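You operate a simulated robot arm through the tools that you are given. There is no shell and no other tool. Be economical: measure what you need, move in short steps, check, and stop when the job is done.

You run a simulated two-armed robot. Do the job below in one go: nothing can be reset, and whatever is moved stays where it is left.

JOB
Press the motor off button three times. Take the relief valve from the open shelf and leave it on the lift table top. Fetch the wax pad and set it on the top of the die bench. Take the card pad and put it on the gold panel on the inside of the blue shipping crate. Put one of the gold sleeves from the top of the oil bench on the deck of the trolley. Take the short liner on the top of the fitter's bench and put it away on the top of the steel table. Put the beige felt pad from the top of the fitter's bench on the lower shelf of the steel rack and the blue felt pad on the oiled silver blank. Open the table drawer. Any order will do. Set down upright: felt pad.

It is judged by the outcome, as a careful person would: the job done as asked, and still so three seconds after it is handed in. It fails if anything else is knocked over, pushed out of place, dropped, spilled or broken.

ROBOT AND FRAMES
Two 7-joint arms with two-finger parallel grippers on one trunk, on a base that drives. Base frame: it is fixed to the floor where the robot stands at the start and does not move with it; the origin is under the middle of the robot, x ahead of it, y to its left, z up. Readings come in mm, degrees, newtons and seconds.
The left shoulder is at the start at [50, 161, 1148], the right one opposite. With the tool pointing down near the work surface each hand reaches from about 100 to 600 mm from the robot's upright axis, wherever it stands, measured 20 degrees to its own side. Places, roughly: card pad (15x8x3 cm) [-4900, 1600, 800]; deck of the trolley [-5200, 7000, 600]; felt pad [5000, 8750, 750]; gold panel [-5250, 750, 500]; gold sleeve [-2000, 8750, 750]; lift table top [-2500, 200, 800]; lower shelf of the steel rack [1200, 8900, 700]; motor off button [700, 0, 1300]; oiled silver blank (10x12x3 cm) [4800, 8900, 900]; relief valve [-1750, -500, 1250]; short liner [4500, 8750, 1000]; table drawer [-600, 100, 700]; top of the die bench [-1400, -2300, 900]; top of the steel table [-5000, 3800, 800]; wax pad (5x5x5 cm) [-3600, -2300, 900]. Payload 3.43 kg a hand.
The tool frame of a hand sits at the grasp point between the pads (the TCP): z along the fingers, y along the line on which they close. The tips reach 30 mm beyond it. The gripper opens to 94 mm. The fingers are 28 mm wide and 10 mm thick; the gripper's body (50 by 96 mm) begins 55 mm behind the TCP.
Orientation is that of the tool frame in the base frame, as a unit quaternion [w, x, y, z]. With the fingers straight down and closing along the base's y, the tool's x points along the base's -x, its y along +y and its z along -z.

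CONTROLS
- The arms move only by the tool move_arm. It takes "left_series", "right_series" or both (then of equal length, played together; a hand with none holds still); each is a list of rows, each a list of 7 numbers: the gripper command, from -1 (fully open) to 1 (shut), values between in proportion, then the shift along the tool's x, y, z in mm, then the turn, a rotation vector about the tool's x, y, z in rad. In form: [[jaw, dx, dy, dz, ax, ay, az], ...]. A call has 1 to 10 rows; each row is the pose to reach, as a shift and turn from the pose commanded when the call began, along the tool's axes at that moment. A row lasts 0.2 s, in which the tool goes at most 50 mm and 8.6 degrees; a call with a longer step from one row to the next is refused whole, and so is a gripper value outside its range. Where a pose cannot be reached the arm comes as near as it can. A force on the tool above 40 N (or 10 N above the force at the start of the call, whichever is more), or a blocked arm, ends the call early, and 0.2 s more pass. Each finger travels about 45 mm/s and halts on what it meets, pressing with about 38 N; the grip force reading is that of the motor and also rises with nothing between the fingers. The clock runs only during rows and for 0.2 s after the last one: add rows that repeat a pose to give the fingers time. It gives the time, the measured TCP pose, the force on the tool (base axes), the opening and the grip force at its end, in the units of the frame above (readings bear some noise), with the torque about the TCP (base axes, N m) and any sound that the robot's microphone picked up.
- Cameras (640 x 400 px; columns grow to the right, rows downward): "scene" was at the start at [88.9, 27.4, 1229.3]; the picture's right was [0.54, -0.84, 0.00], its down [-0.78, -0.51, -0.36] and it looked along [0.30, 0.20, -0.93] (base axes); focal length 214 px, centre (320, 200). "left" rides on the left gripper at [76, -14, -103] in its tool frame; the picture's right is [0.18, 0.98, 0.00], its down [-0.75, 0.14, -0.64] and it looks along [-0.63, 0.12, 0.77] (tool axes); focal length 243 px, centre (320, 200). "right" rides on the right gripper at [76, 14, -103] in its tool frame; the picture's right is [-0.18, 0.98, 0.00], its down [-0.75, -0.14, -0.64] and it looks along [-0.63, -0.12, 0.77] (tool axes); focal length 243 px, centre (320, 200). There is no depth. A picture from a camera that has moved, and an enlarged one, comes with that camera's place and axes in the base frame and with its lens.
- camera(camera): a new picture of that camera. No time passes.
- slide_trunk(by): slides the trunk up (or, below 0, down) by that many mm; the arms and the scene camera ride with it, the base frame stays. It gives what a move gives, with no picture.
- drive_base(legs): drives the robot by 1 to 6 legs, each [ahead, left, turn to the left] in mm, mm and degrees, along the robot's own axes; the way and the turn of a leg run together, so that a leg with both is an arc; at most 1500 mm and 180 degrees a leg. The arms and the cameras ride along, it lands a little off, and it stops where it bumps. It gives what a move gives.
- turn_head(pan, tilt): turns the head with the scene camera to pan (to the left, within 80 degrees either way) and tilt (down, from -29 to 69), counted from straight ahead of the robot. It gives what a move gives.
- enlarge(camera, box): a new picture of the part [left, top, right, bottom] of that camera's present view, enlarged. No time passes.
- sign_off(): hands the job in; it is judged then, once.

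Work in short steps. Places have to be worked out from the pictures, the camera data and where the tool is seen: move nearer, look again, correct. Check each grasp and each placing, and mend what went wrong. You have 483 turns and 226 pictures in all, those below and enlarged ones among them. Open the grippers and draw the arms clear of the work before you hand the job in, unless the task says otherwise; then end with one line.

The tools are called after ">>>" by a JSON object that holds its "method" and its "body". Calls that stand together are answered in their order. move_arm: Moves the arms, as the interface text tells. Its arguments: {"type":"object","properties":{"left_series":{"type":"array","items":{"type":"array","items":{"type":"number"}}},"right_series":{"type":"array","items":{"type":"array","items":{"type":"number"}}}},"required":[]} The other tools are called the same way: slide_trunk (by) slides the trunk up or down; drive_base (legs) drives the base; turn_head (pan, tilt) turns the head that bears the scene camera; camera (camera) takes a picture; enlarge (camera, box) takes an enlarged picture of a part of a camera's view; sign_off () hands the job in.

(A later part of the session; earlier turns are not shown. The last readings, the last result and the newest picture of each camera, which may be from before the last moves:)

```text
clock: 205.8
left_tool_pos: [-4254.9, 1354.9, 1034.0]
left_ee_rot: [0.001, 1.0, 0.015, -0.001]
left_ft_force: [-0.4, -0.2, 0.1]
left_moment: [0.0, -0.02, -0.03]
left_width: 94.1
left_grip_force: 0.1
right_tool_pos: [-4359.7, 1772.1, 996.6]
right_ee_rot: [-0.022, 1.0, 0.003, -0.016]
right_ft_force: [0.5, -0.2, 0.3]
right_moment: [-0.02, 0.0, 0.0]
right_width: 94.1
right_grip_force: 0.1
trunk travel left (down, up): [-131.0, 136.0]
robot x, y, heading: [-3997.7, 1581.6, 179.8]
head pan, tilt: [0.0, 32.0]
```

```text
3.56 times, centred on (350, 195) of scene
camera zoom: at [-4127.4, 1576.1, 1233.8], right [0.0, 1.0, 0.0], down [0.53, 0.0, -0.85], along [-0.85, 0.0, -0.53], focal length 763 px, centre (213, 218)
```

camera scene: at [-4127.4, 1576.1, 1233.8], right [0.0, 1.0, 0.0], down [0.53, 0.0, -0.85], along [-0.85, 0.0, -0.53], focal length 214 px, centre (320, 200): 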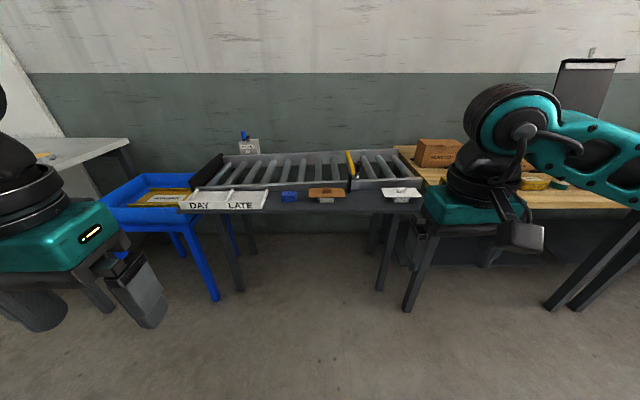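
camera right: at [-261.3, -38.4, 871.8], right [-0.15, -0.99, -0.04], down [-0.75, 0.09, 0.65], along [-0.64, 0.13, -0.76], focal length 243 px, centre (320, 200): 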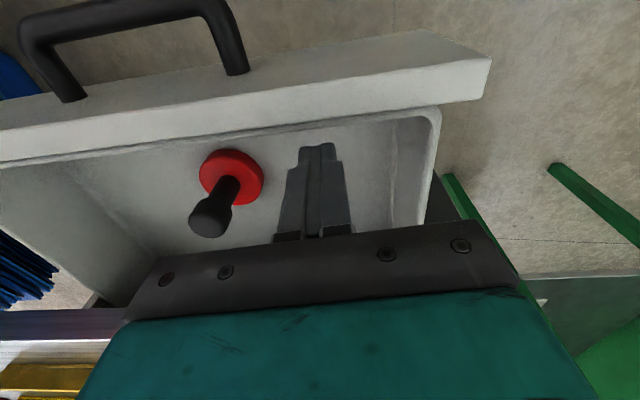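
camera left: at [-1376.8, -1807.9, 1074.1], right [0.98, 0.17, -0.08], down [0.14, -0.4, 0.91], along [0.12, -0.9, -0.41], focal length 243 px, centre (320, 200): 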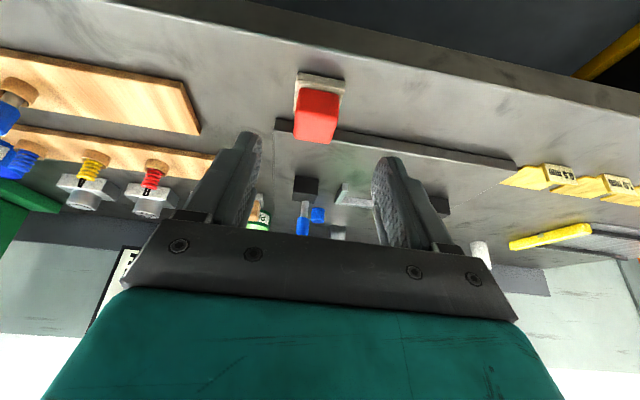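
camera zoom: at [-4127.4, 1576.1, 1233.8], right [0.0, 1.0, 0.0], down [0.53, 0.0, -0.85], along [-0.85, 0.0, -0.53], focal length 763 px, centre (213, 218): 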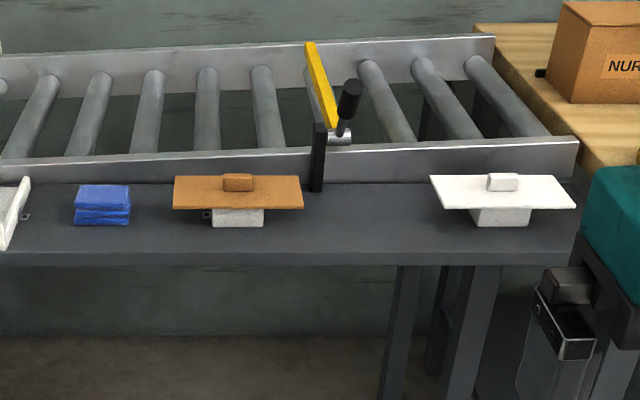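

The brown plate with a knob at about [-4838, 1604] is the card pad. Drive closer so the right hand can reach.

>>> {"method": "drive_base", "body": {"legs": [[340, 125, 0]]}}

>>> {"method": "camera", "body": {"camera": "right"}}

>>> {"method": "camera", "body": {"camera": "scene"}}

```text
clock: 208.2
left_tool_pos: [-4595.1, 1235.0, 1034.5]
left_ee_rot: [0.001, 1.0, 0.012, -0.003]
left_ft_force: [1.1, -0.2, -0.3]
left_moment: [0.02, -0.02, 0.01]
left_width: 94.0
left_grip_force: 0.0
right_tool_pos: [-4698.2, 1653.2, 995.6]
right_ee_rot: [-0.023, 1.0, 0.001, -0.016]
right_ft_force: [-0.7, 0.3, -0.4]
right_moment: [0.02, 0.01, 0.05]
right_width: 94.0
right_grip_force: 0.1
trunk travel left (down, up): [-131.0, 136.0]
robot x, y, heading: [-4341.8, 1452.8, 179.5]
head pan, tilt: [0.0, 32.0]
```

```text
148 pictures are left
camera right: at [-4618.1, 1633.7, 1095.9], right [-0.18, -0.98, -0.04], down [-0.73, 0.11, 0.67], along [-0.66, 0.15, -0.74], focal length 243 px, centre (320, 200)
```

right: 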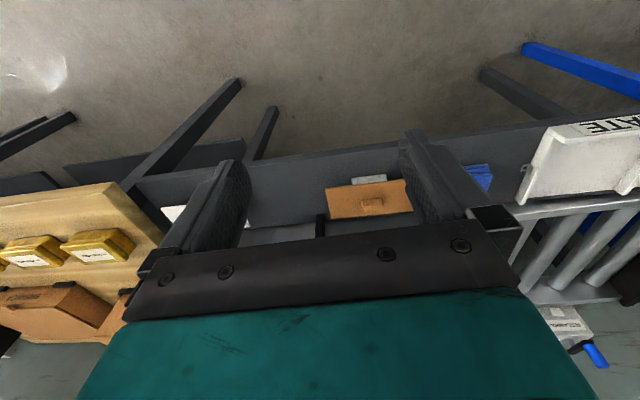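

```text
147 pictures are left
camera scene: at [-4467.2, 1454.6, 1233.7], right [0.01, 1.0, 0.0], down [0.53, 0.0, -0.85], along [-0.85, 0.01, -0.53], focal length 214 px, centre (320, 200)
```

scene: 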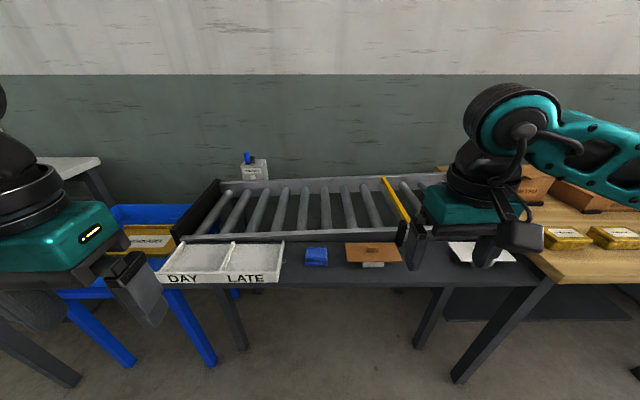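

Plate at about [-4908, 1612, 785]. Drive 90 mm closer and bring the right hand above the knob.

>>> {"method": "drive_base", "body": {"legs": [[90, 0, 0]]}}

>>> {"method": "move_arm", "body": {"right_series": [[-1, -25, 8, 10, 0, 0.02, 0], [-0.6, -50, 17, 20, 0, 0.04, 0], [-0.4, -75, 25, 40, 0, 0.04, 0], [-0.4, -100, 34, 65, 0, 0.04, 0], [-0.4, -113, 40, 90, 0, 0.04, 0], [-0.4, -113, 40, 110, 0, 0.04, 0]]}}

>>> {"method": "camera", "body": {"camera": "right"}}

```text
clock: 209.3
left_tool_pos: [-4684.7, 1236.0, 1034.0]
left_ee_rot: [0.001, 1.0, 0.012, -0.002]
left_ft_force: [0.2, 0.2, 0.4]
left_moment: [-0.01, -0.03, -0.01]
left_width: 93.9
left_grip_force: 0.2
right_tool_pos: [-4788.6, 1652.9, 995.5]
right_ee_rot: [-0.023, 1.0, 0.001, -0.015]
right_ft_force: [-0.4, -0.4, 0.3]
right_moment: [-0.02, -0.01, -0.04]
right_width: 94.0
right_grip_force: 0.0
trunk travel left (down, up): [-131.0, 136.0]
robot x, y, heading: [-4427.9, 1459.2, 179.8]
head pan, tilt: [0.0, 32.0]
```

```text
clock: 210.7
left_tool_pos: [-4685.8, 1235.1, 1033.9]
left_ee_rot: [0.0, 1.0, 0.013, -0.001]
left_ft_force: [-0.2, -0.1, 0.7]
left_moment: [0.0, 0.01, 0.01]
left_width: 93.9
left_grip_force: 0.0
right_tool_pos: [-4905.7, 1615.1, 888.2]
right_ee_rot: [-0.023, 1.0, 0.001, 0.005]
right_ft_force: [0.3, 0.5, 0.6]
right_moment: [-0.02, 0.04, -0.01]
right_width: 65.9
right_grip_force: 0.1
trunk travel left (down, up): [-131.0, 136.0]
robot x, y, heading: [-4430.8, 1457.5, 179.6]
head pan, tilt: [0.0, 32.0]
```

```text
146 pictures are left
camera right: at [-4830.2, 1596.8, 989.8], right [-0.18, -0.98, -0.05], down [-0.76, 0.11, 0.64], along [-0.63, 0.15, -0.77], focal length 243 px, centre (320, 200)
```

right: 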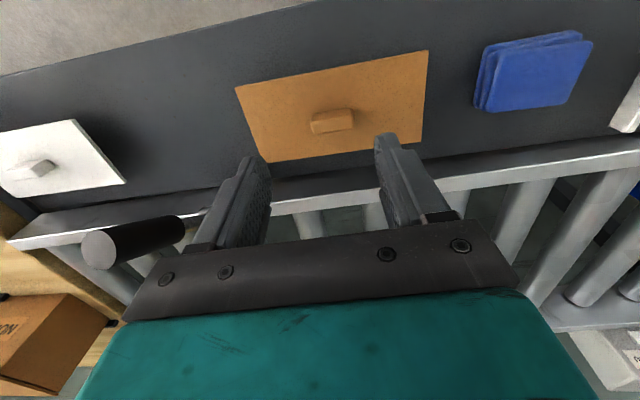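

Knob is directly below (y≈1610). Descend most of the way and check.

>>> {"method": "move_arm", "body": {"right_series": [[-0.4, 0, 5, 25, 0, 0, 0], [-0.4, 0, 5, 45, 0, 0, 0], [-0.4, 0, 5, 58, 0, 0, 0]]}}

>>> {"method": "camera", "body": {"camera": "right"}}

```text
clock: 211.5
left_tool_pos: [-4685.2, 1234.4, 1032.7]
left_ee_rot: [0.001, 1.0, 0.012, -0.002]
left_ft_force: [0.1, -0.5, -0.2]
left_moment: [0.03, 0.0, -0.02]
left_width: 94.0
left_grip_force: 0.0
right_tool_pos: [-4903.2, 1616.0, 829.6]
right_ee_rot: [-0.022, 1.0, 0.001, 0.005]
right_ft_force: [-0.2, 0.2, 0.2]
right_moment: [0.0, 0.02, -0.01]
right_width: 65.8
right_grip_force: 0.1
trunk travel left (down, up): [-131.0, 136.0]
robot x, y, heading: [-4426.2, 1454.9, 179.6]
head pan, tilt: [0.0, 32.0]
```

```text
145 pictures are left
camera right: at [-4828.1, 1596.2, 931.8], right [-0.18, -0.98, -0.05], down [-0.76, 0.11, 0.64], along [-0.62, 0.15, -0.77], focal length 243 px, centre (320, 200)
```

right: 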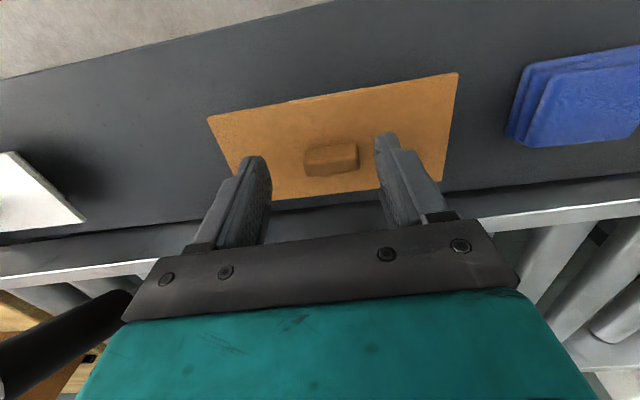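

The knob seems at z≈780; lower another ~18 mm with small lateral corrections and look.

>>> {"method": "move_arm", "body": {"right_series": [[-0.4, -4, 4, 8, 0, 0, 0], [-0.4, -7, 7, 14, 0, 0, 0], [-0.4, -7, 7, 18, 0, 0, 0]]}}

>>> {"method": "camera", "body": {"camera": "right"}}

```text
clock: 212.3
left_tool_pos: [-4682.9, 1236.1, 1036.1]
left_ee_rot: [0.001, 1.0, 0.012, -0.003]
left_ft_force: [0.6, -0.1, -0.4]
left_moment: [0.02, -0.02, -0.02]
left_width: 94.0
left_grip_force: 0.0
right_tool_pos: [-4910.5, 1608.7, 813.9]
right_ee_rot: [-0.021, 1.0, 0.001, 0.001]
right_ft_force: [4.2, 4.1, 23.4]
right_moment: [-0.59, -0.14, 0.11]
right_width: 64.4
right_grip_force: 0.1
trunk travel left (down, up): [-131.0, 136.0]
robot x, y, heading: [-4428.7, 1455.9, 179.3]
head pan, tilt: [0.0, 32.0]
```

```text
144 pictures are left
camera right: at [-4835.2, 1589.9, 917.1], right [-0.18, -0.98, -0.04], down [-0.75, 0.11, 0.65], along [-0.63, 0.15, -0.76], focal length 243 px, centre (320, 200)
```

right: 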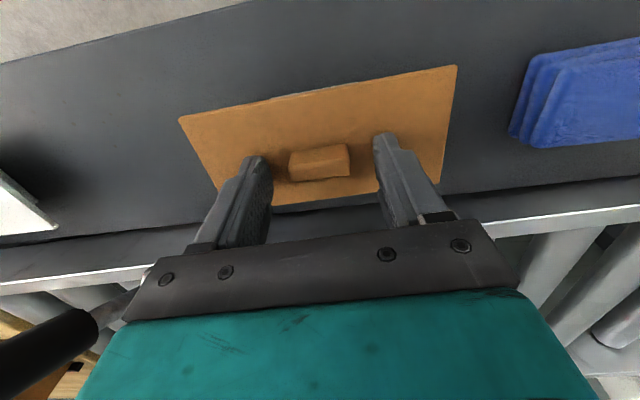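

The tips touch the plate (z≈784), straddling the knob. Ease up 3 mm and close on the knob.

>>> {"method": "move_arm", "body": {"right_series": [[-0.4, -7, 7, 13, 0, 0, 0], [0, 0, 0, 13, 0, 0, 0]]}}

```text
clock: 212.6
left_tool_pos: [-4684.8, 1235.8, 1035.7]
left_ee_rot: [0.001, 1.0, 0.013, -0.003]
left_ft_force: [0.0, 0.4, 0.5]
left_moment: [0.04, 0.03, -0.01]
left_width: 93.9
left_grip_force: 0.0
right_tool_pos: [-4911.5, 1607.0, 815.7]
right_ee_rot: [-0.02, 1.0, 0.002, 0.002]
right_ft_force: [7.7, 2.5, 16.0]
right_moment: [-0.37, -0.25, 0.23]
right_width: 63.8
right_grip_force: 0.2
trunk travel left (down, up): [-131.0, 136.0]
robot x, y, heading: [-4425.1, 1457.3, 179.4]
head pan, tilt: [0.0, 32.0]
stopped in row 1 (right hand): the force on the tool passed its limit (the readings are from after the stop); the commanded pose is now the measured one
```

My shifts were relative to the new pose; it stopped safely. Now raise 3 mm and close.

>>> {"method": "move_arm", "body": {"right_series": [[-0.4, 0, 0, -3, 0, 0, 0], [0, 0, 0, -3, 0, 0, 0], [0.5, 0, 0, -3, 0, 0, 0], [1, 0, 0, -3, 0, 0, 0], [1, 0, 0, -3, 0, 0, 0], [1, 0, 0, -3, 0, 0, 0]]}}

>>> {"method": "camera", "body": {"camera": "right"}}

```text
clock: 214.0
left_tool_pos: [-4684.2, 1236.3, 1034.0]
left_ee_rot: [0.001, 1.0, 0.012, -0.002]
left_ft_force: [-0.5, 0.4, 0.1]
left_moment: [0.03, -0.01, -0.01]
left_width: 94.0
left_grip_force: 0.1
right_tool_pos: [-4914.2, 1608.4, 815.6]
right_ee_rot: [-0.021, 1.0, 0.001, 0.002]
right_ft_force: [-0.1, 5.9, 9.3]
right_moment: [-0.03, 0.02, -0.02]
right_width: 33.0
right_grip_force: 38.5
trunk travel left (down, up): [-131.0, 136.0]
robot x, y, heading: [-4429.1, 1457.4, 179.3]
head pan, tilt: [0.0, 32.0]
```

```text
143 pictures are left
camera right: at [-4838.0, 1589.7, 917.9], right [-0.18, -0.98, -0.04], down [-0.76, 0.11, 0.64], along [-0.63, 0.15, -0.76], focal length 243 px, centre (320, 200)
```

right: 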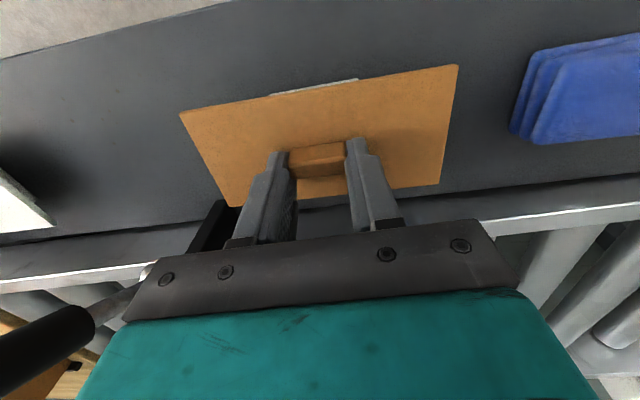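

Knob gripped (33 mm). Lift 150 mm.

>>> {"method": "move_arm", "body": {"right_series": [[1, 0, 0, -20, 0, 0, 0], [1, 0, 0, -60, 0, 0, 0], [1, 0, 0, -100, 0, 0, 0], [1, 0, 0, -140, 0, 0, 0], [1, 40, 0, -160, 0, 0, 0], [1, 80, 0, -180, 0, 0, 0]]}}

>>> {"method": "camera", "body": {"camera": "right"}}

>>> {"method": "camera", "body": {"camera": "scene"}}

```text
clock: 215.4
left_tool_pos: [-4684.9, 1235.6, 1034.2]
left_ee_rot: [0.002, 1.0, 0.012, -0.001]
left_ft_force: [0.7, 0.1, -0.1]
left_moment: [0.03, -0.02, 0.03]
left_width: 93.9
left_grip_force: 0.2
right_tool_pos: [-4832.9, 1600.0, 994.2]
right_ee_rot: [-0.021, 1.0, 0.001, 0.002]
right_ft_force: [-1.1, 0.0, -0.4]
right_moment: [-0.01, 0.0, 0.02]
right_width: 32.6
right_grip_force: 38.0
trunk travel left (down, up): [-131.0, 136.0]
robot x, y, heading: [-4426.7, 1458.3, 179.5]
head pan, tilt: [0.0, 32.0]
```

```text
142 pictures are left
camera right: at [-4758.3, 1581.1, 1097.0], right [-0.18, -0.98, -0.04], down [-0.76, 0.11, 0.64], along [-0.63, 0.15, -0.76], focal length 243 px, centre (320, 200)
```

right: 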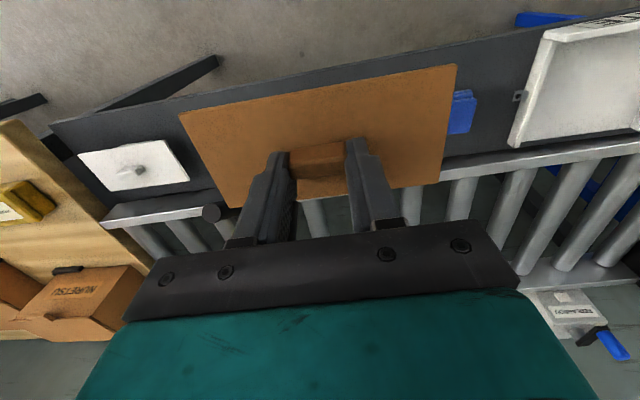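

```text
141 pictures are left
camera scene: at [-4557.0, 1455.5, 1233.8], right [0.01, 1.0, 0.0], down [0.53, 0.0, -0.85], along [-0.85, 0.01, -0.53], focal length 214 px, centre (320, 200)
```

scene: 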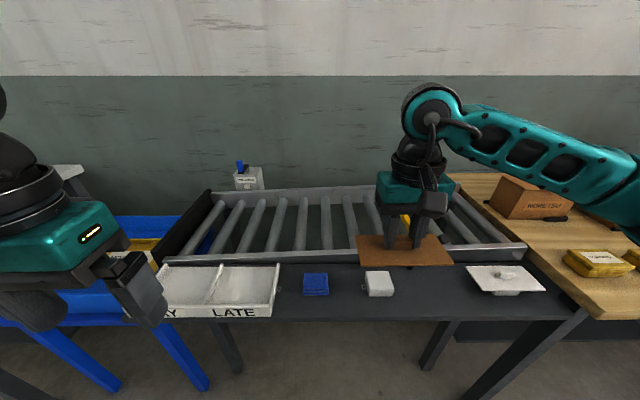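

Only the brown plate lifted (its white block stays), as it should for the 15x8x3 cm card pad. Back off, shift left to the blue crate and look.

>>> {"method": "drive_base", "body": {"legs": [[-200, 0, 0], [0, 850, 0.5]]}}

>>> {"method": "turn_head", "body": {"pan": 0, "tilt": 40}}

>>> {"method": "camera", "body": {"camera": "scene"}}

```text
clock: 221.1
left_tool_pos: [-4484.8, 376.2, 1034.1]
left_ee_rot: [0.0, 1.0, 0.017, -0.001]
left_ft_force: [-0.1, -0.2, 0.2]
left_moment: [0.05, -0.01, 0.0]
left_width: 93.9
left_grip_force: 0.0
right_tool_pos: [-4637.9, 739.1, 994.3]
right_ee_rot: [-0.021, 1.0, 0.006, 0.003]
right_ft_force: [0.1, -0.8, 0.3]
right_moment: [0.03, -0.02, 0.0]
right_width: 32.8
right_grip_force: 38.4
trunk travel left (down, up): [-131.0, 136.0]
robot x, y, heading: [-4230.8, 601.0, -179.7]
head pan, tilt: [0.0, 32.0]
```

```text
clock: 221.8
left_tool_pos: [-4483.0, 375.1, 1034.6]
left_ee_rot: [0.001, 1.0, 0.016, -0.002]
left_ft_force: [0.0, 0.2, -0.5]
left_moment: [0.0, -0.01, -0.02]
left_width: 94.0
left_grip_force: 0.1
right_tool_pos: [-4637.7, 739.5, 995.0]
right_ee_rot: [-0.021, 1.0, 0.006, 0.003]
right_ft_force: [0.9, 0.1, -0.4]
right_moment: [0.01, 0.04, 0.0]
right_width: 32.9
right_grip_force: 37.7
trunk travel left (down, up): [-131.0, 136.0]
robot x, y, heading: [-4227.0, 601.4, -179.8]
head pan, tilt: [0.0, 40.0]
```

```text
140 pictures are left
camera scene: at [-4354.2, 596.8, 1221.6], right [0.0, 1.0, 0.0], down [0.64, 0.0, -0.77], along [-0.77, 0.0, -0.64], focal length 214 px, centre (320, 200)
```

scene: 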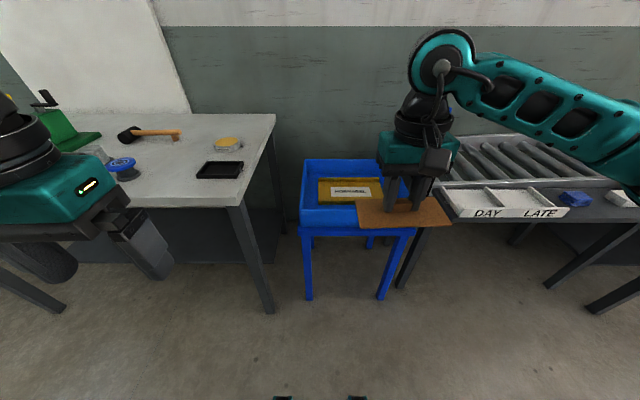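

Triangulated: gold panel centre ≈ [-5138, 734, 628], crate front legs at x≈-4940. Drive forward 350 mm and check the hand camera.

>>> {"method": "drive_base", "body": {"legs": [[350, 0, 0]]}}

>>> {"method": "move_arm", "body": {"right_series": [[1, -40, 0, 20, 0, 0, 0], [1, -80, 0, 60, 0, 0, 0], [1, -110, 0, 100, 0, 0, 0], [1, -120, 0, 145, 0, 0, 0], [1, -120, 0, 190, 0, 0, 0]]}}

>>> {"method": "camera", "body": {"camera": "right"}}

>>> {"method": "camera", "body": {"camera": "scene"}}

```text
clock: 224.1
left_tool_pos: [-4835.3, 374.7, 1033.7]
left_ee_rot: [0.001, 1.0, 0.018, -0.002]
left_ft_force: [-0.6, 0.4, 0.3]
left_moment: [-0.02, 0.03, 0.01]
left_width: 93.9
left_grip_force: 0.0
right_tool_pos: [-4990.1, 736.4, 993.9]
right_ee_rot: [-0.021, 1.0, 0.008, 0.003]
right_ft_force: [0.4, -0.3, 0.0]
right_moment: [0.01, 0.01, 0.01]
right_width: 33.1
right_grip_force: 37.8
trunk travel left (down, up): [-131.0, 136.0]
robot x, y, heading: [-4588.7, 601.1, -179.7]
head pan, tilt: [0.0, 40.0]
```

```text
refused: row 2 steps farther than a row can; nothing moved
```

```text
139 pictures are left
camera right: at [-4914.2, 718.2, 1096.3], right [-0.17, -0.98, -0.04], down [-0.76, 0.1, 0.64], along [-0.63, 0.14, -0.77], focal length 243 px, centre (320, 200)
```

right: 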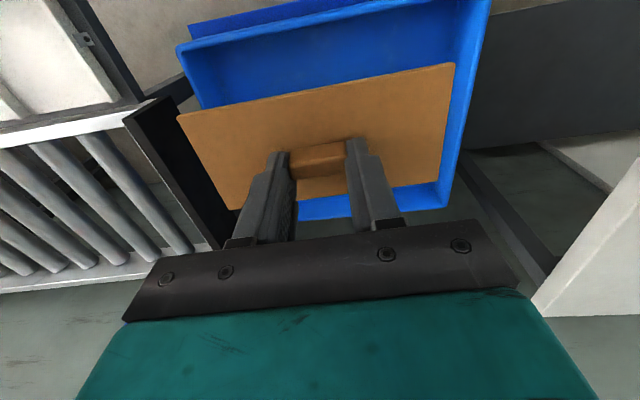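

```text
138 pictures are left
camera scene: at [-4706.4, 595.2, 1221.5], right [-0.01, 1.0, 0.0], down [0.64, 0.0, -0.77], along [-0.77, 0.0, -0.64], focal length 214 px, centre (320, 200)
```

scene: 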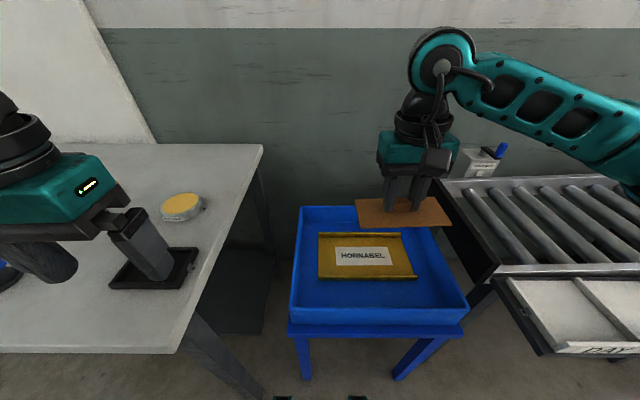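

The panel spans x -5231..-5052, y 588..887. Move the card pad over its centre and lower.

>>> {"method": "move_arm", "body": {"right_series": [[1, -35, 0, 20, 0, 0, 0], [1, -70, 0, 50, 0, 0, 0], [1, -105, 0, 80, 0, 0, 0], [1, -138, 0, 110, 0, 0, 0], [1, -138, 0, 150, 0, 0, 0], [1, -138, 0, 195, 0, 0, 0], [1, -138, 0, 235, 0, 0, 0]]}}

>>> {"method": "camera", "body": {"camera": "right"}}

>>> {"method": "camera", "body": {"camera": "scene"}}

```text
clock: 225.7
left_tool_pos: [-4835.3, 373.9, 1034.7]
left_ee_rot: [0.001, 1.0, 0.019, -0.002]
left_ft_force: [-0.6, -0.2, 0.1]
left_moment: [0.02, 0.0, 0.0]
left_width: 94.0
left_grip_force: 0.0
right_tool_pos: [-5127.6, 744.3, 756.9]
right_ee_rot: [-0.022, 1.0, 0.008, 0.003]
right_ft_force: [0.2, 0.8, -0.5]
right_moment: [0.02, -0.03, 0.0]
right_width: 32.9
right_grip_force: 38.5
trunk travel left (down, up): [-131.0, 136.0]
robot x, y, heading: [-4583.7, 598.6, -179.3]
head pan, tilt: [0.0, 40.0]
```

```text
137 pictures are left
camera right: at [-5051.0, 727.0, 859.7], right [-0.17, -0.98, -0.04], down [-0.76, 0.1, 0.64], along [-0.63, 0.14, -0.77], focal length 243 px, centre (320, 200)
```

right: 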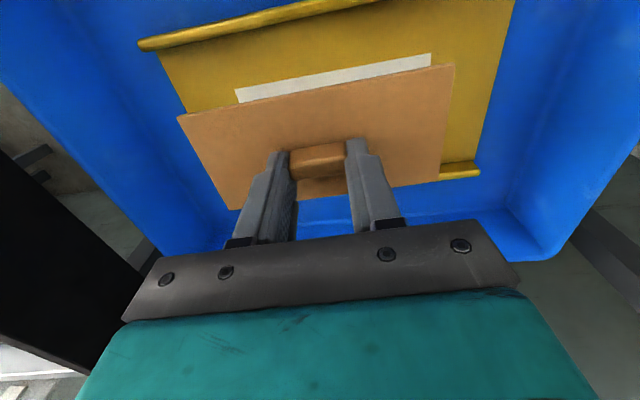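

```text
136 pictures are left
camera scene: at [-4706.2, 595.2, 1221.6], right [-0.01, 1.0, 0.0], down [0.64, 0.0, -0.77], along [-0.77, 0.0, -0.64], focal length 214 px, centre (320, 200)
```

scene: 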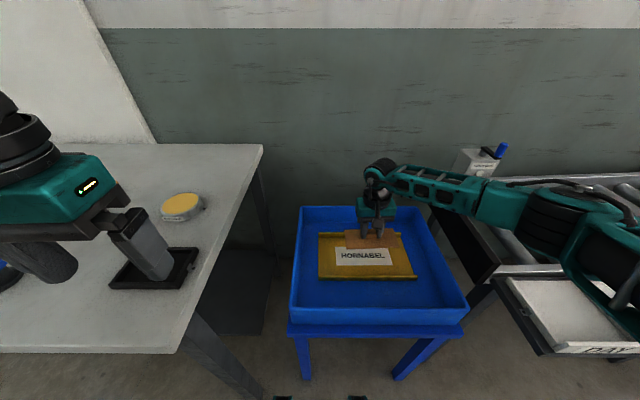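

The pad is right over the panel. Lower slowly to contact.

>>> {"method": "move_arm", "body": {"right_series": [[1, 0, 0, 35, 0, 0, 0], [1, 0, 0, 65, 0, 0, 0], [1, 0, 0, 75, 0, 0, 0], [1, 0, 0, 79, 0, 0, 0], [1, 0, 0, 83, 0, 0, 0]]}}

>>> {"method": "camera", "body": {"camera": "right"}}

```text
clock: 226.9
left_tool_pos: [-4835.3, 374.5, 1034.6]
left_ee_rot: [0.001, 1.0, 0.018, -0.002]
left_ft_force: [-0.2, 0.2, 0.0]
left_moment: [-0.02, 0.02, 0.0]
left_width: 94.1
left_grip_force: 0.0
right_tool_pos: [-5125.9, 748.6, 675.4]
right_ee_rot: [-0.021, 1.0, 0.008, 0.002]
right_ft_force: [0.5, -0.5, -0.7]
right_moment: [0.01, -0.03, -0.03]
right_width: 33.0
right_grip_force: 37.5
trunk travel left (down, up): [-131.0, 136.0]
robot x, y, heading: [-4581.2, 600.8, -179.6]
head pan, tilt: [0.0, 40.0]
```

```text
135 pictures are left
camera right: at [-5049.8, 730.2, 777.6], right [-0.17, -0.98, -0.04], down [-0.76, 0.1, 0.64], along [-0.63, 0.14, -0.76], focal length 243 px, centre (320, 200)
```

right: 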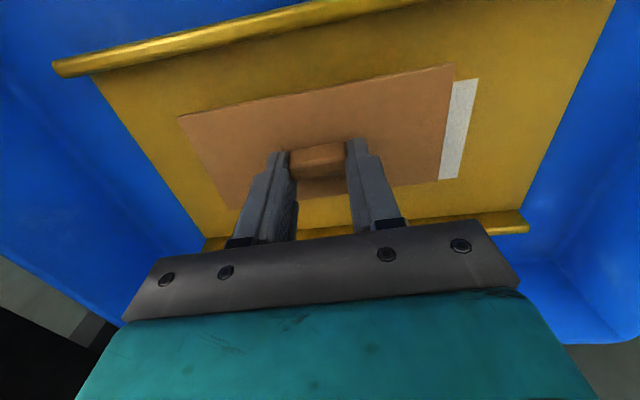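

Continue down gently.

>>> {"method": "move_arm", "body": {"right_series": [[1, 0, 0, 4, 0, 0, 0], [1, 0, 0, 8, 0, 0, 0], [1, 0, 0, 12, 0, 0, 0], [1, 0, 0, 15, 0, 0, 0]]}}

```text
clock: 227.9
left_tool_pos: [-4835.2, 373.2, 1034.4]
left_ee_rot: [0.001, 1.0, 0.018, 0.0]
left_ft_force: [-0.1, 0.9, 0.1]
left_moment: [-0.01, 0.0, -0.03]
left_width: 93.8
left_grip_force: 0.1
right_tool_pos: [-5125.2, 748.7, 659.3]
right_ee_rot: [-0.021, 1.0, 0.008, 0.003]
right_ft_force: [0.5, 1.0, -0.1]
right_moment: [0.03, -0.02, 0.03]
right_width: 33.2
right_grip_force: 38.2
trunk travel left (down, up): [-131.0, 136.0]
robot x, y, heading: [-4584.1, 597.1, -179.5]
head pan, tilt: [0.0, 40.0]
```

>>> {"method": "move_arm", "body": {"right_series": [[1, 0, 0, 3, 0, 0, 0], [1, 0, 0, 6, 0, 0, 0], [1, 0, 0, 9, 0, 0, 0], [1, 0, 0, 12, 0, 0, 0], [1, 0, 0, 15, 0, 0, 0]]}}

>>> {"method": "camera", "body": {"camera": "right"}}

```text
clock: 229.1
left_tool_pos: [-4834.1, 374.2, 1035.2]
left_ee_rot: [0.001, 1.0, 0.019, -0.003]
left_ft_force: [0.5, 0.6, -0.7]
left_moment: [-0.01, -0.01, 0.01]
left_width: 94.2
left_grip_force: 0.1
right_tool_pos: [-5126.8, 747.6, 648.9]
right_ee_rot: [-0.02, 1.0, 0.007, 0.0]
right_ft_force: [1.0, 3.1, 23.5]
right_moment: [-1.1, -0.26, 0.08]
right_width: 33.1
right_grip_force: 38.2
trunk travel left (down, up): [-131.0, 136.0]
robot x, y, heading: [-4584.2, 602.4, -180.0]
head pan, tilt: [0.0, 40.0]
```

```text
134 pictures are left
camera right: at [-5050.5, 730.6, 750.8], right [-0.17, -0.98, -0.04], down [-0.76, 0.1, 0.65], along [-0.63, 0.14, -0.76], focal length 243 px, centre (320, 200)
```

right: 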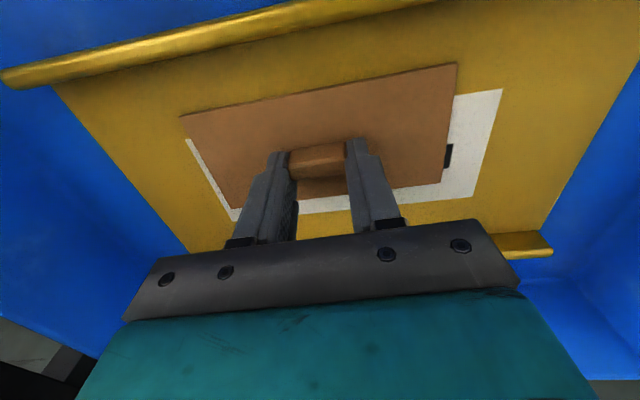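

Contact (23 N). Release and lift away.

>>> {"method": "move_arm", "body": {"right_series": [[1, 0, 0, -2, 0, 0, 0], [0.3, 0, 0, -2, 0, 0, 0], [-0.3, 0, 0, -2, 0, 0, 0], [-0.3, 0, 0, -2, 0, 0, 0], [-0.3, 0, 0, -35, 0, 0, 0], [-0.3, 0, 0, -80, 0, 0, 0], [-0.3, 0, 0, -125, 0, 0, 0], [-0.3, 0, 0, -170, 0, 0, 0]]}}

>>> {"method": "camera", "body": {"camera": "right"}}

```text
clock: 230.9
left_tool_pos: [-4835.5, 373.0, 1034.5]
left_ee_rot: [0.001, 1.0, 0.019, -0.002]
left_ft_force: [-0.4, 0.7, -0.4]
left_moment: [0.0, 0.03, 0.0]
left_width: 93.8
left_grip_force: 0.1
right_tool_pos: [-5125.5, 741.3, 814.4]
right_ee_rot: [-0.021, 1.0, 0.008, 0.003]
right_ft_force: [-0.2, -1.2, -0.4]
right_moment: [0.01, 0.01, -0.02]
right_width: 61.0
right_grip_force: 0.1
trunk travel left (down, up): [-131.0, 136.0]
robot x, y, heading: [-4581.5, 599.8, -179.7]
head pan, tilt: [0.0, 40.0]
```

```text
133 pictures are left
camera right: at [-5050.1, 725.0, 917.5], right [-0.17, -0.98, -0.04], down [-0.76, 0.1, 0.64], along [-0.63, 0.14, -0.77], focal length 243 px, centre (320, 200)
```

right: 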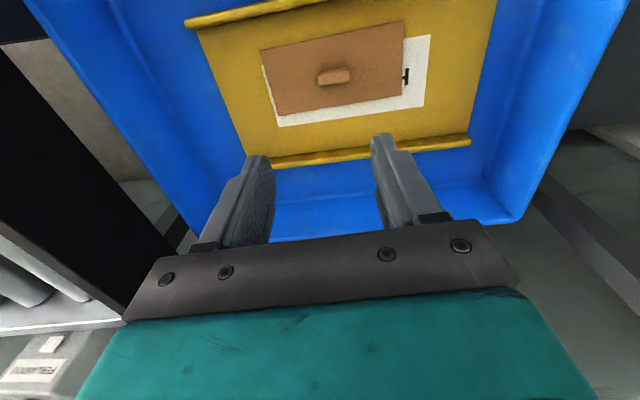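

Card pad lies on the gold panel. Raise/tuck the right hand, back away, and turn to look toward the lift table and the way around it.

>>> {"method": "move_arm", "body": {"right_series": [[-0.3, 10, 0, -40, 0, 0, 0], [-0.6, 30, 0, -80, 0, 0, 0], [-1, 65, -5, -110, 0, 0, 0], [-1, 105, -15, -130, 0, 0, 0], [-1, 145, -30, -150, 0, 0, 0], [-1, 180, -50, -170, 0, 0, 0]]}}

>>> {"method": "drive_base", "body": {"legs": [[-900, 0, 0], [0, 0, -150]]}}

>>> {"method": "turn_head", "body": {"pan": 0, "tilt": 15}}

>>> {"method": "camera", "body": {"camera": "scene"}}

```text
clock: 232.3
left_tool_pos: [-4835.0, 374.8, 1033.5]
left_ee_rot: [0.001, 1.0, 0.018, -0.002]
left_ft_force: [0.0, 0.9, 0.4]
left_moment: [-0.07, 0.02, 0.01]
left_width: 94.2
left_grip_force: 0.1
right_tool_pos: [-4946.0, 786.7, 988.9]
right_ee_rot: [-0.021, 1.0, 0.007, 0.004]
right_ft_force: [-1.0, 0.0, 1.2]
right_moment: [0.01, 0.01, 0.0]
right_width: 94.0
right_grip_force: 0.1
trunk travel left (down, up): [-131.0, 136.0]
robot x, y, heading: [-4580.5, 598.4, -179.6]
head pan, tilt: [0.0, 40.0]
```

```text
clock: 243.0
left_tool_pos: [-3614.3, 943.6, 1034.8]
left_ee_rot: [0.001, -0.318, 0.948, 0.002]
left_ft_force: [0.2, 0.7, 0.1]
left_moment: [0.03, 0.0, 0.02]
left_width: 94.0
left_grip_force: 0.0
right_tool_pos: [-3286.7, 669.0, 987.6]
right_ee_rot: [0.003, -0.307, 0.951, -0.021]
right_ft_force: [0.0, -1.6, -0.6]
right_moment: [0.02, 0.05, 0.02]
right_width: 94.0
right_grip_force: 0.1
trunk travel left (down, up): [-131.0, 136.0]
robot x, y, heading: [-3694.3, 613.7, 35.1]
head pan, tilt: [0.0, 40.0]
```

```text
clock: 243.9
left_tool_pos: [-3614.8, 942.7, 1034.3]
left_ee_rot: [0.001, -0.318, 0.948, 0.001]
left_ft_force: [0.1, 0.0, 0.6]
left_moment: [0.02, -0.02, 0.01]
left_width: 94.0
left_grip_force: 0.0
right_tool_pos: [-3286.6, 669.2, 989.1]
right_ee_rot: [0.002, -0.307, 0.951, -0.021]
right_ft_force: [0.4, 0.2, -0.5]
right_moment: [0.0, -0.01, 0.0]
right_width: 94.0
right_grip_force: 0.1
trunk travel left (down, up): [-131.0, 136.0]
robot x, y, heading: [-3696.4, 615.8, 35.0]
head pan, tilt: [0.0, 15.0]
```

```text
132 pictures are left
camera scene: at [-3582.1, 688.6, 1261.0], right [0.58, -0.82, 0.0], down [-0.21, -0.15, -0.97], along [0.79, 0.56, -0.26], focal length 214 px, centre (320, 200)
```

scene: 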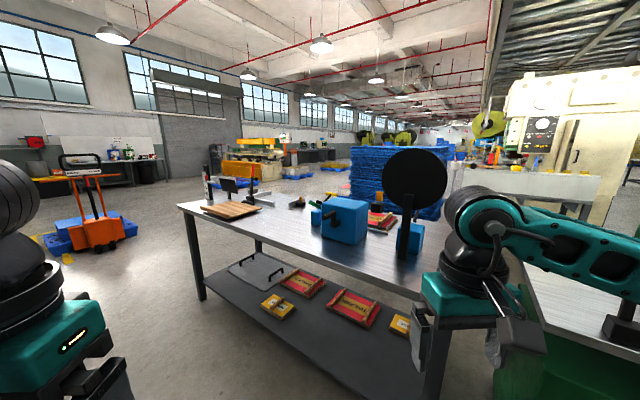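

The tool table spans roughly y 670–2350. Go north around it: turn to face +y, drive ~2300 mm, and look east.

>>> {"method": "drive_base", "body": {"legs": [[0, 0, 55], [1250, 0, 0], [1050, 0, 0]]}}

>>> {"method": "turn_head", "body": {"pan": -65, "tilt": 22}}

>>> {"method": "camera", "body": {"camera": "scene"}}

```text
clock: 257.8
left_tool_pos: [-3951.1, 3179.7, 1033.5]
left_ee_rot: [-0.001, 0.718, -0.696, -0.002]
left_ft_force: [0.0, -0.6, -0.2]
left_moment: [-0.04, 0.0, 0.0]
left_width: 94.3
left_grip_force: 0.1
right_tool_pos: [-3538.2, 3289.0, 988.6]
right_ee_rot: [-0.012, 0.71, -0.704, 0.017]
right_ft_force: [-0.6, 0.2, 0.5]
right_moment: [0.01, -0.02, -0.01]
right_width: 94.0
right_grip_force: 0.1
trunk travel left (down, up): [-131.0, 136.0]
robot x, y, heading: [-3726.0, 2923.6, 90.0]
head pan, tilt: [0.0, 15.0]
```

```text
clock: 259.1
left_tool_pos: [-3951.2, 3181.0, 1033.2]
left_ee_rot: [0.0, 0.718, -0.696, -0.002]
left_ft_force: [-0.2, -0.4, -0.8]
left_moment: [0.01, -0.01, -0.02]
left_width: 93.9
left_grip_force: 0.0
right_tool_pos: [-3539.1, 3289.5, 989.2]
right_ee_rot: [-0.013, 0.71, -0.704, 0.018]
right_ft_force: [0.5, 0.3, -0.5]
right_moment: [-0.02, 0.03, 0.03]
right_width: 93.8
right_grip_force: 0.0
trunk travel left (down, up): [-131.0, 136.0]
robot x, y, heading: [-3727.3, 2926.8, 90.0]
head pan, tilt: [-65.0, 22.0]
```

```text
131 pictures are left
camera scene: at [-3642.3, 3002.1, 1249.7], right [0.42, -0.91, 0.0], down [-0.34, -0.16, -0.93], along [0.84, 0.39, -0.37], focal length 214 px, centre (320, 200)
```

scene: 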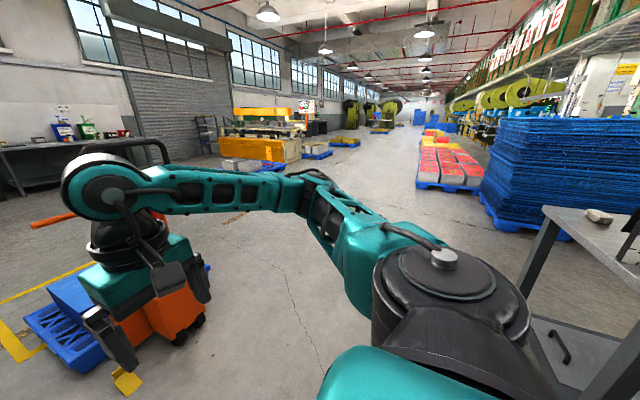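

Turn east and drive along the north side of the table, then look south.

>>> {"method": "drive_base", "body": {"legs": [[0, 0, -90], [1500, 0, 0]]}}

>>> {"method": "turn_head", "body": {"pan": -60, "tilt": 25}}

>>> {"method": "camera", "body": {"camera": "scene"}}

```text
clock: 270.3
left_tool_pos: [-1989.4, 3131.4, 1033.9]
left_ee_rot: [0.002, -0.009, 1.0, 0.001]
left_ft_force: [-0.7, 0.3, -0.2]
left_moment: [0.01, -0.03, 0.0]
left_width: 94.1
left_grip_force: 0.0
right_tool_pos: [-1885.4, 2718.0, 988.0]
right_ee_rot: [-0.004, 0.001, 1.0, -0.021]
right_ft_force: [0.6, 0.0, -0.7]
right_moment: [-0.02, 0.02, 0.02]
right_width: 93.9
right_grip_force: 0.0
trunk travel left (down, up): [-131.0, 136.0]
robot x, y, heading: [-2246.7, 2911.1, -0.7]
head pan, tilt: [-65.0, 22.0]
```

```text
clock: 271.0
left_tool_pos: [-1990.0, 3131.9, 1034.2]
left_ee_rot: [0.002, -0.01, 1.0, 0.001]
left_ft_force: [-0.3, 0.3, -0.2]
left_moment: [-0.03, -0.02, -0.02]
left_width: 94.2
left_grip_force: 0.1
right_tool_pos: [-1884.1, 2718.3, 987.6]
right_ee_rot: [-0.004, 0.0, 1.0, -0.021]
right_ft_force: [-0.2, -0.1, 0.2]
right_moment: [0.02, 0.05, 0.01]
right_width: 94.0
right_grip_force: 0.1
trunk travel left (down, up): [-131.0, 136.0]
robot x, y, heading: [-2245.6, 2911.4, -0.7]
head pan, tilt: [-60.0, 25.0]
```

```text
130 pictures are left
camera scene: at [-2159.3, 2828.5, 1244.9], right [-0.87, -0.49, 0.0], down [-0.21, 0.37, -0.91], along [0.44, -0.79, -0.42], focal length 214 px, centre (320, 200)
```

scene: 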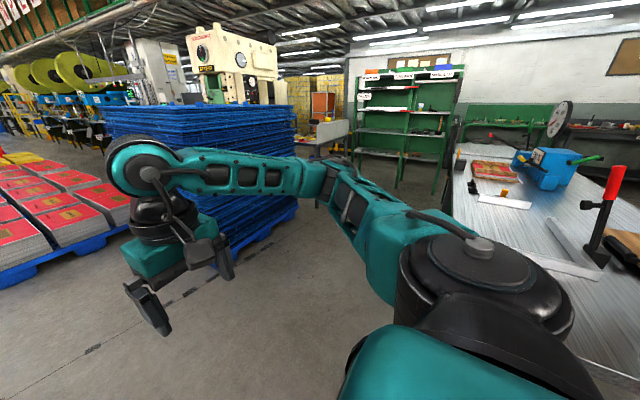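

The corridor between table (x≈-2260) and stack (x≈-760) leads to the open rack. Drive in.

>>> {"method": "drive_base", "body": {"legs": [[650, 0, 0], [0, 0, -89.3], [1500, 0, 0], [600, 0, 0]]}}

>>> {"method": "turn_head", "body": {"pan": 0, "tilt": 10}}

>>> {"method": "camera", "body": {"camera": "scene"}}

```text
clock: 288.4
left_tool_pos: [-1287.9, 559.7, 1034.2]
left_ee_rot: [0.003, 0.679, 0.734, -0.002]
left_ft_force: [-0.4, -0.1, 0.3]
left_moment: [-0.04, 0.01, -0.05]
left_width: 94.3
left_grip_force: 0.1
right_tool_pos: [-1696.5, 431.2, 988.8]
right_ee_rot: [-0.018, 0.688, 0.725, -0.012]
right_ft_force: [-0.5, 1.5, 0.5]
right_moment: [0.03, 0.05, 0.02]
right_width: 94.4
right_grip_force: 0.0
trunk travel left (down, up): [-131.0, 136.0]
robot x, y, heading: [-1525.9, 801.2, -87.5]
head pan, tilt: [-60.0, 25.0]
```

```text
clock: 289.7
left_tool_pos: [-1288.1, 559.7, 1034.2]
left_ee_rot: [0.002, 0.68, 0.733, 0.0]
left_ft_force: [-0.1, 0.6, -0.3]
left_moment: [0.0, 0.02, -0.01]
left_width: 93.8
left_grip_force: 0.0
right_tool_pos: [-1695.7, 431.1, 988.5]
right_ee_rot: [-0.018, 0.687, 0.726, -0.013]
right_ft_force: [0.6, -0.6, 0.0]
right_moment: [-0.01, 0.0, 0.02]
right_width: 94.3
right_grip_force: 0.1
trunk travel left (down, up): [-131.0, 136.0]
robot x, y, heading: [-1522.4, 805.7, -87.6]
head pan, tilt: [0.0, 10.0]
```

```text
129 pictures are left
camera scene: at [-1515.0, 666.9, 1269.2], right [-1.0, -0.04, 0.0], down [-0.01, 0.17, -0.98], along [0.04, -0.98, -0.17], focal length 214 px, centre (320, 200)
```

scene: 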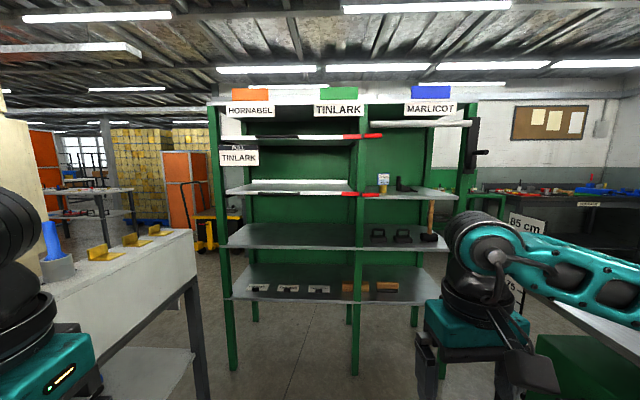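

>>> {"method": "enlarge", "body": {"camera": "scene", "box": [340, 100, 480, 250]}}

```text
2.67 times, centred on (410, 175) of scene
camera zoom: at [-1515.0, 666.9, 1269.2], right [-1.0, -0.04, 0.0], down [-0.01, 0.17, -0.98], along [0.04, -0.98, -0.17], focal length 572 px, centre (80, 267)
```

zoom: 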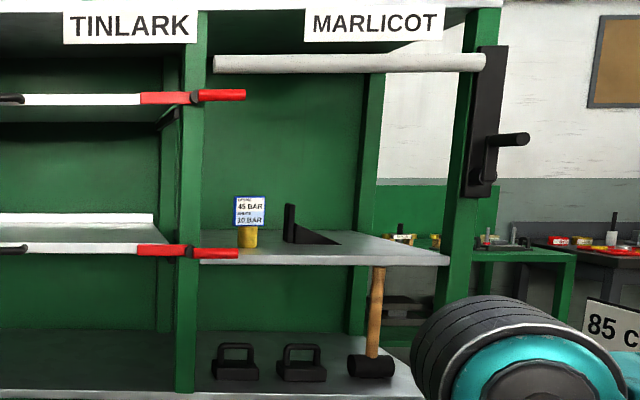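

The gold piece with the "45 BAR" tag on the shelf (z≈1100, x≈-1812) is the relief valve. Drive nearer and look again.

>>> {"method": "drive_base", "body": {"legs": [[0, -190, -2.5], [520, 0, 0]]}}

>>> {"method": "turn_head", "body": {"pan": -10, "tilt": 15}}

>>> {"method": "enlarge", "body": {"camera": "scene", "box": [260, 100, 460, 260]}}

```text
clock: 293.9
left_tool_pos: [-1493.3, 21.0, 1034.1]
left_ee_rot: [0.003, 0.697, 0.717, -0.001]
left_ft_force: [-0.1, 0.6, 0.5]
left_moment: [0.02, 0.01, 0.01]
left_width: 94.0
left_grip_force: 0.1
right_tool_pos: [-1905.6, -86.6, 987.1]
right_ee_rot: [-0.017, 0.705, 0.708, -0.013]
right_ft_force: [-0.3, 0.2, 0.2]
right_moment: [0.01, -0.01, -0.01]
right_width: 94.1
right_grip_force: 0.1
trunk travel left (down, up): [-131.0, 136.0]
robot x, y, heading: [-1713.2, 279.6, -90.3]
head pan, tilt: [0.0, 10.0]
```

```text
clock: 294.6
left_tool_pos: [-1491.5, 21.3, 1034.4]
left_ee_rot: [0.001, 0.698, 0.716, 0.0]
left_ft_force: [1.0, -1.0, -0.4]
left_moment: [-0.01, 0.01, -0.01]
left_width: 94.4
left_grip_force: 0.2
right_tool_pos: [-1905.9, -86.3, 987.9]
right_ee_rot: [-0.017, 0.704, 0.709, -0.013]
right_ft_force: [-0.3, -0.2, -0.2]
right_moment: [-0.01, -0.02, -0.02]
right_width: 93.8
right_grip_force: 0.1
trunk travel left (down, up): [-131.0, 136.0]
robot x, y, heading: [-1714.0, 274.7, -90.5]
head pan, tilt: [-10.0, 15.0]
```

```text
2.50 times, centred on (360, 180) of scene
camera zoom: at [-1729.8, 141.7, 1261.1], right [-0.98, 0.18, 0.0], down [0.05, 0.25, -0.97], along [-0.17, -0.95, -0.26], focal length 536 px, centre (220, 250)
```

zoom: 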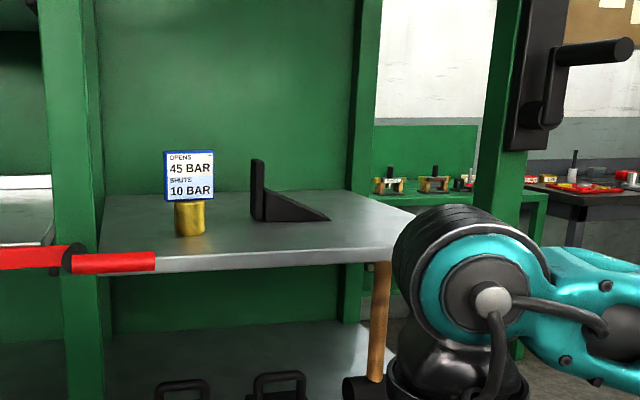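

Valve: body ≈ [-1802, -475], z 1110–1152, 35 mm wide, with a 60 mm sign on top; shelf edge y≈-364. I'll grasp the body with the hand pitched ~60° forward. Lower the trunk, then pitch the right hand up.

>>> {"method": "slide_trunk", "body": {"by": -100}}

>>> {"method": "move_arm", "body": {"right_series": [[-1, 0, 8, -35, 0, -0.12, 0], [-1, 0, 16, -70, 0, -0.24, 0], [-1, 0, 24, -110, 0, -0.36, 0], [-1, 0, 32, -150, 0, -0.48, 0], [-0.5, 0, 40, -190, 0, -0.6, 0], [-0.4, 0, 50, -225, 0, -0.72, 0], [-0.4, 0, 60, -250, 0, -0.84, 0], [-0.4, 0, 70, -270, 0, -0.96, 0], [-0.4, 0, 80, -285, 0, -1.05, 0]]}}

>>> {"method": "camera", "body": {"camera": "right"}}

```text
clock: 295.9
left_tool_pos: [-1492.7, 21.0, 934.2]
left_ee_rot: [0.002, 0.698, 0.716, 0.0]
left_ft_force: [0.5, -0.4, -1.0]
left_moment: [-0.01, 0.02, 0.03]
left_width: 93.8
left_grip_force: 0.2
right_tool_pos: [-1907.1, -86.0, 888.2]
right_ee_rot: [-0.016, 0.705, 0.709, -0.013]
right_ft_force: [0.6, -0.3, -1.4]
right_moment: [-0.03, -0.02, -0.02]
right_width: 93.9
right_grip_force: 0.0
trunk travel left (down, up): [-31.0, 236.0]
robot x, y, heading: [-1717.7, 277.8, -90.7]
head pan, tilt: [-10.0, 15.0]
```

```text
clock: 297.9
left_tool_pos: [-1492.4, 23.1, 933.1]
left_ee_rot: [0.002, 0.697, 0.717, -0.001]
left_ft_force: [-0.1, 0.0, -0.7]
left_moment: [0.01, 0.02, -0.03]
left_width: 93.9
left_grip_force: 0.2
right_tool_pos: [-1814.8, -87.1, 1169.5]
right_ee_rot: [0.341, 0.604, 0.622, -0.365]
right_ft_force: [0.1, 0.8, -1.0]
right_moment: [-0.01, 0.01, 0.01]
right_width: 65.9
right_grip_force: 0.0
trunk travel left (down, up): [-31.0, 236.0]
robot x, y, heading: [-1714.3, 276.8, -90.3]
head pan, tilt: [-10.0, 15.0]
```

```text
126 pictures are left
camera right: at [-1802.4, 38.9, 1154.9], right [0.99, -0.09, 0.12], down [-0.1, 0.18, 0.98], along [-0.11, -0.98, 0.17], focal length 243 px, centre (320, 200)
```

right: 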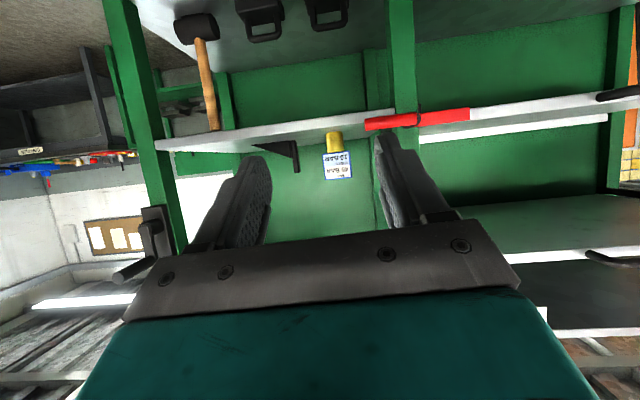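

Pitch is 60°. Drive 200 mm toward the shelf and re-check.

>>> {"method": "drive_base", "body": {"legs": [[210, 0, 0]]}}

>>> {"method": "camera", "body": {"camera": "right"}}

```text
clock: 299.6
left_tool_pos: [-1494.6, -187.6, 934.1]
left_ee_rot: [0.001, 0.699, 0.716, -0.001]
left_ft_force: [-0.3, 0.5, -0.9]
left_moment: [0.01, 0.01, -0.01]
left_width: 94.0
left_grip_force: 0.1
right_tool_pos: [-1818.2, -298.4, 1169.2]
right_ee_rot: [0.34, 0.604, 0.621, -0.365]
right_ft_force: [0.9, 0.0, 0.9]
right_moment: [-0.02, -0.03, 0.04]
right_width: 65.7
right_grip_force: 0.0
trunk travel left (down, up): [-31.0, 236.0]
robot x, y, heading: [-1718.2, 68.9, -90.5]
head pan, tilt: [-10.0, 15.0]
```

```text
125 pictures are left
camera right: at [-1804.4, -170.8, 1154.8], right [0.99, -0.09, 0.12], down [-0.1, 0.18, 0.98], along [-0.11, -0.98, 0.16], focal length 243 px, centre (320, 200)
```

right: 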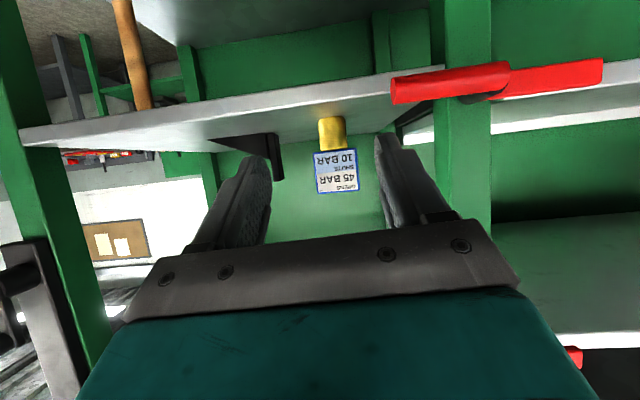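

Body ≈ x -1813, z 1108–1142. A flatter approach (80°) will clear both the shelf and the sign. Adjust pitch and come to ~90 mm short.

>>> {"method": "move_arm", "body": {"right_series": [[-0.4, -1, 2, 25, 0, -0.12, 0], [-0.4, -2, 4, 50, 0, -0.24, 0], [-0.4, -4, 6, 78, 0, -0.35, 0]]}}

>>> {"method": "camera", "body": {"camera": "right"}}

```text
clock: 300.4
left_tool_pos: [-1494.4, -188.3, 934.3]
left_ee_rot: [0.002, 0.698, 0.716, 0.0]
left_ft_force: [-0.4, -0.3, -0.1]
left_moment: [-0.03, 0.0, -0.01]
left_width: 94.1
left_grip_force: 0.0
right_tool_pos: [-1812.8, -366.0, 1135.1]
right_ee_rot: [0.444, 0.531, 0.552, -0.465]
right_ft_force: [0.6, -0.3, 1.1]
right_moment: [0.0, -0.01, -0.01]
right_width: 65.4
right_grip_force: 0.1
trunk travel left (down, up): [-31.0, 236.0]
robot x, y, heading: [-1718.2, 65.2, -90.5]
head pan, tilt: [-10.0, 15.0]
```

```text
124 pictures are left
camera right: at [-1801.3, -251.5, 1076.9], right [0.99, -0.03, 0.14], down [-0.11, 0.5, 0.86], along [-0.09, -0.87, 0.49], focal length 243 px, centre (320, 200)
```

right: 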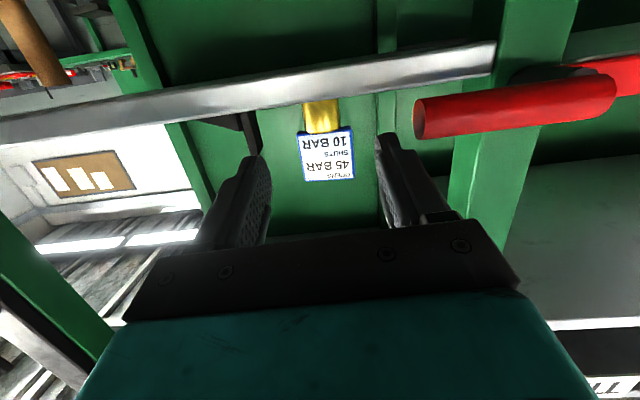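

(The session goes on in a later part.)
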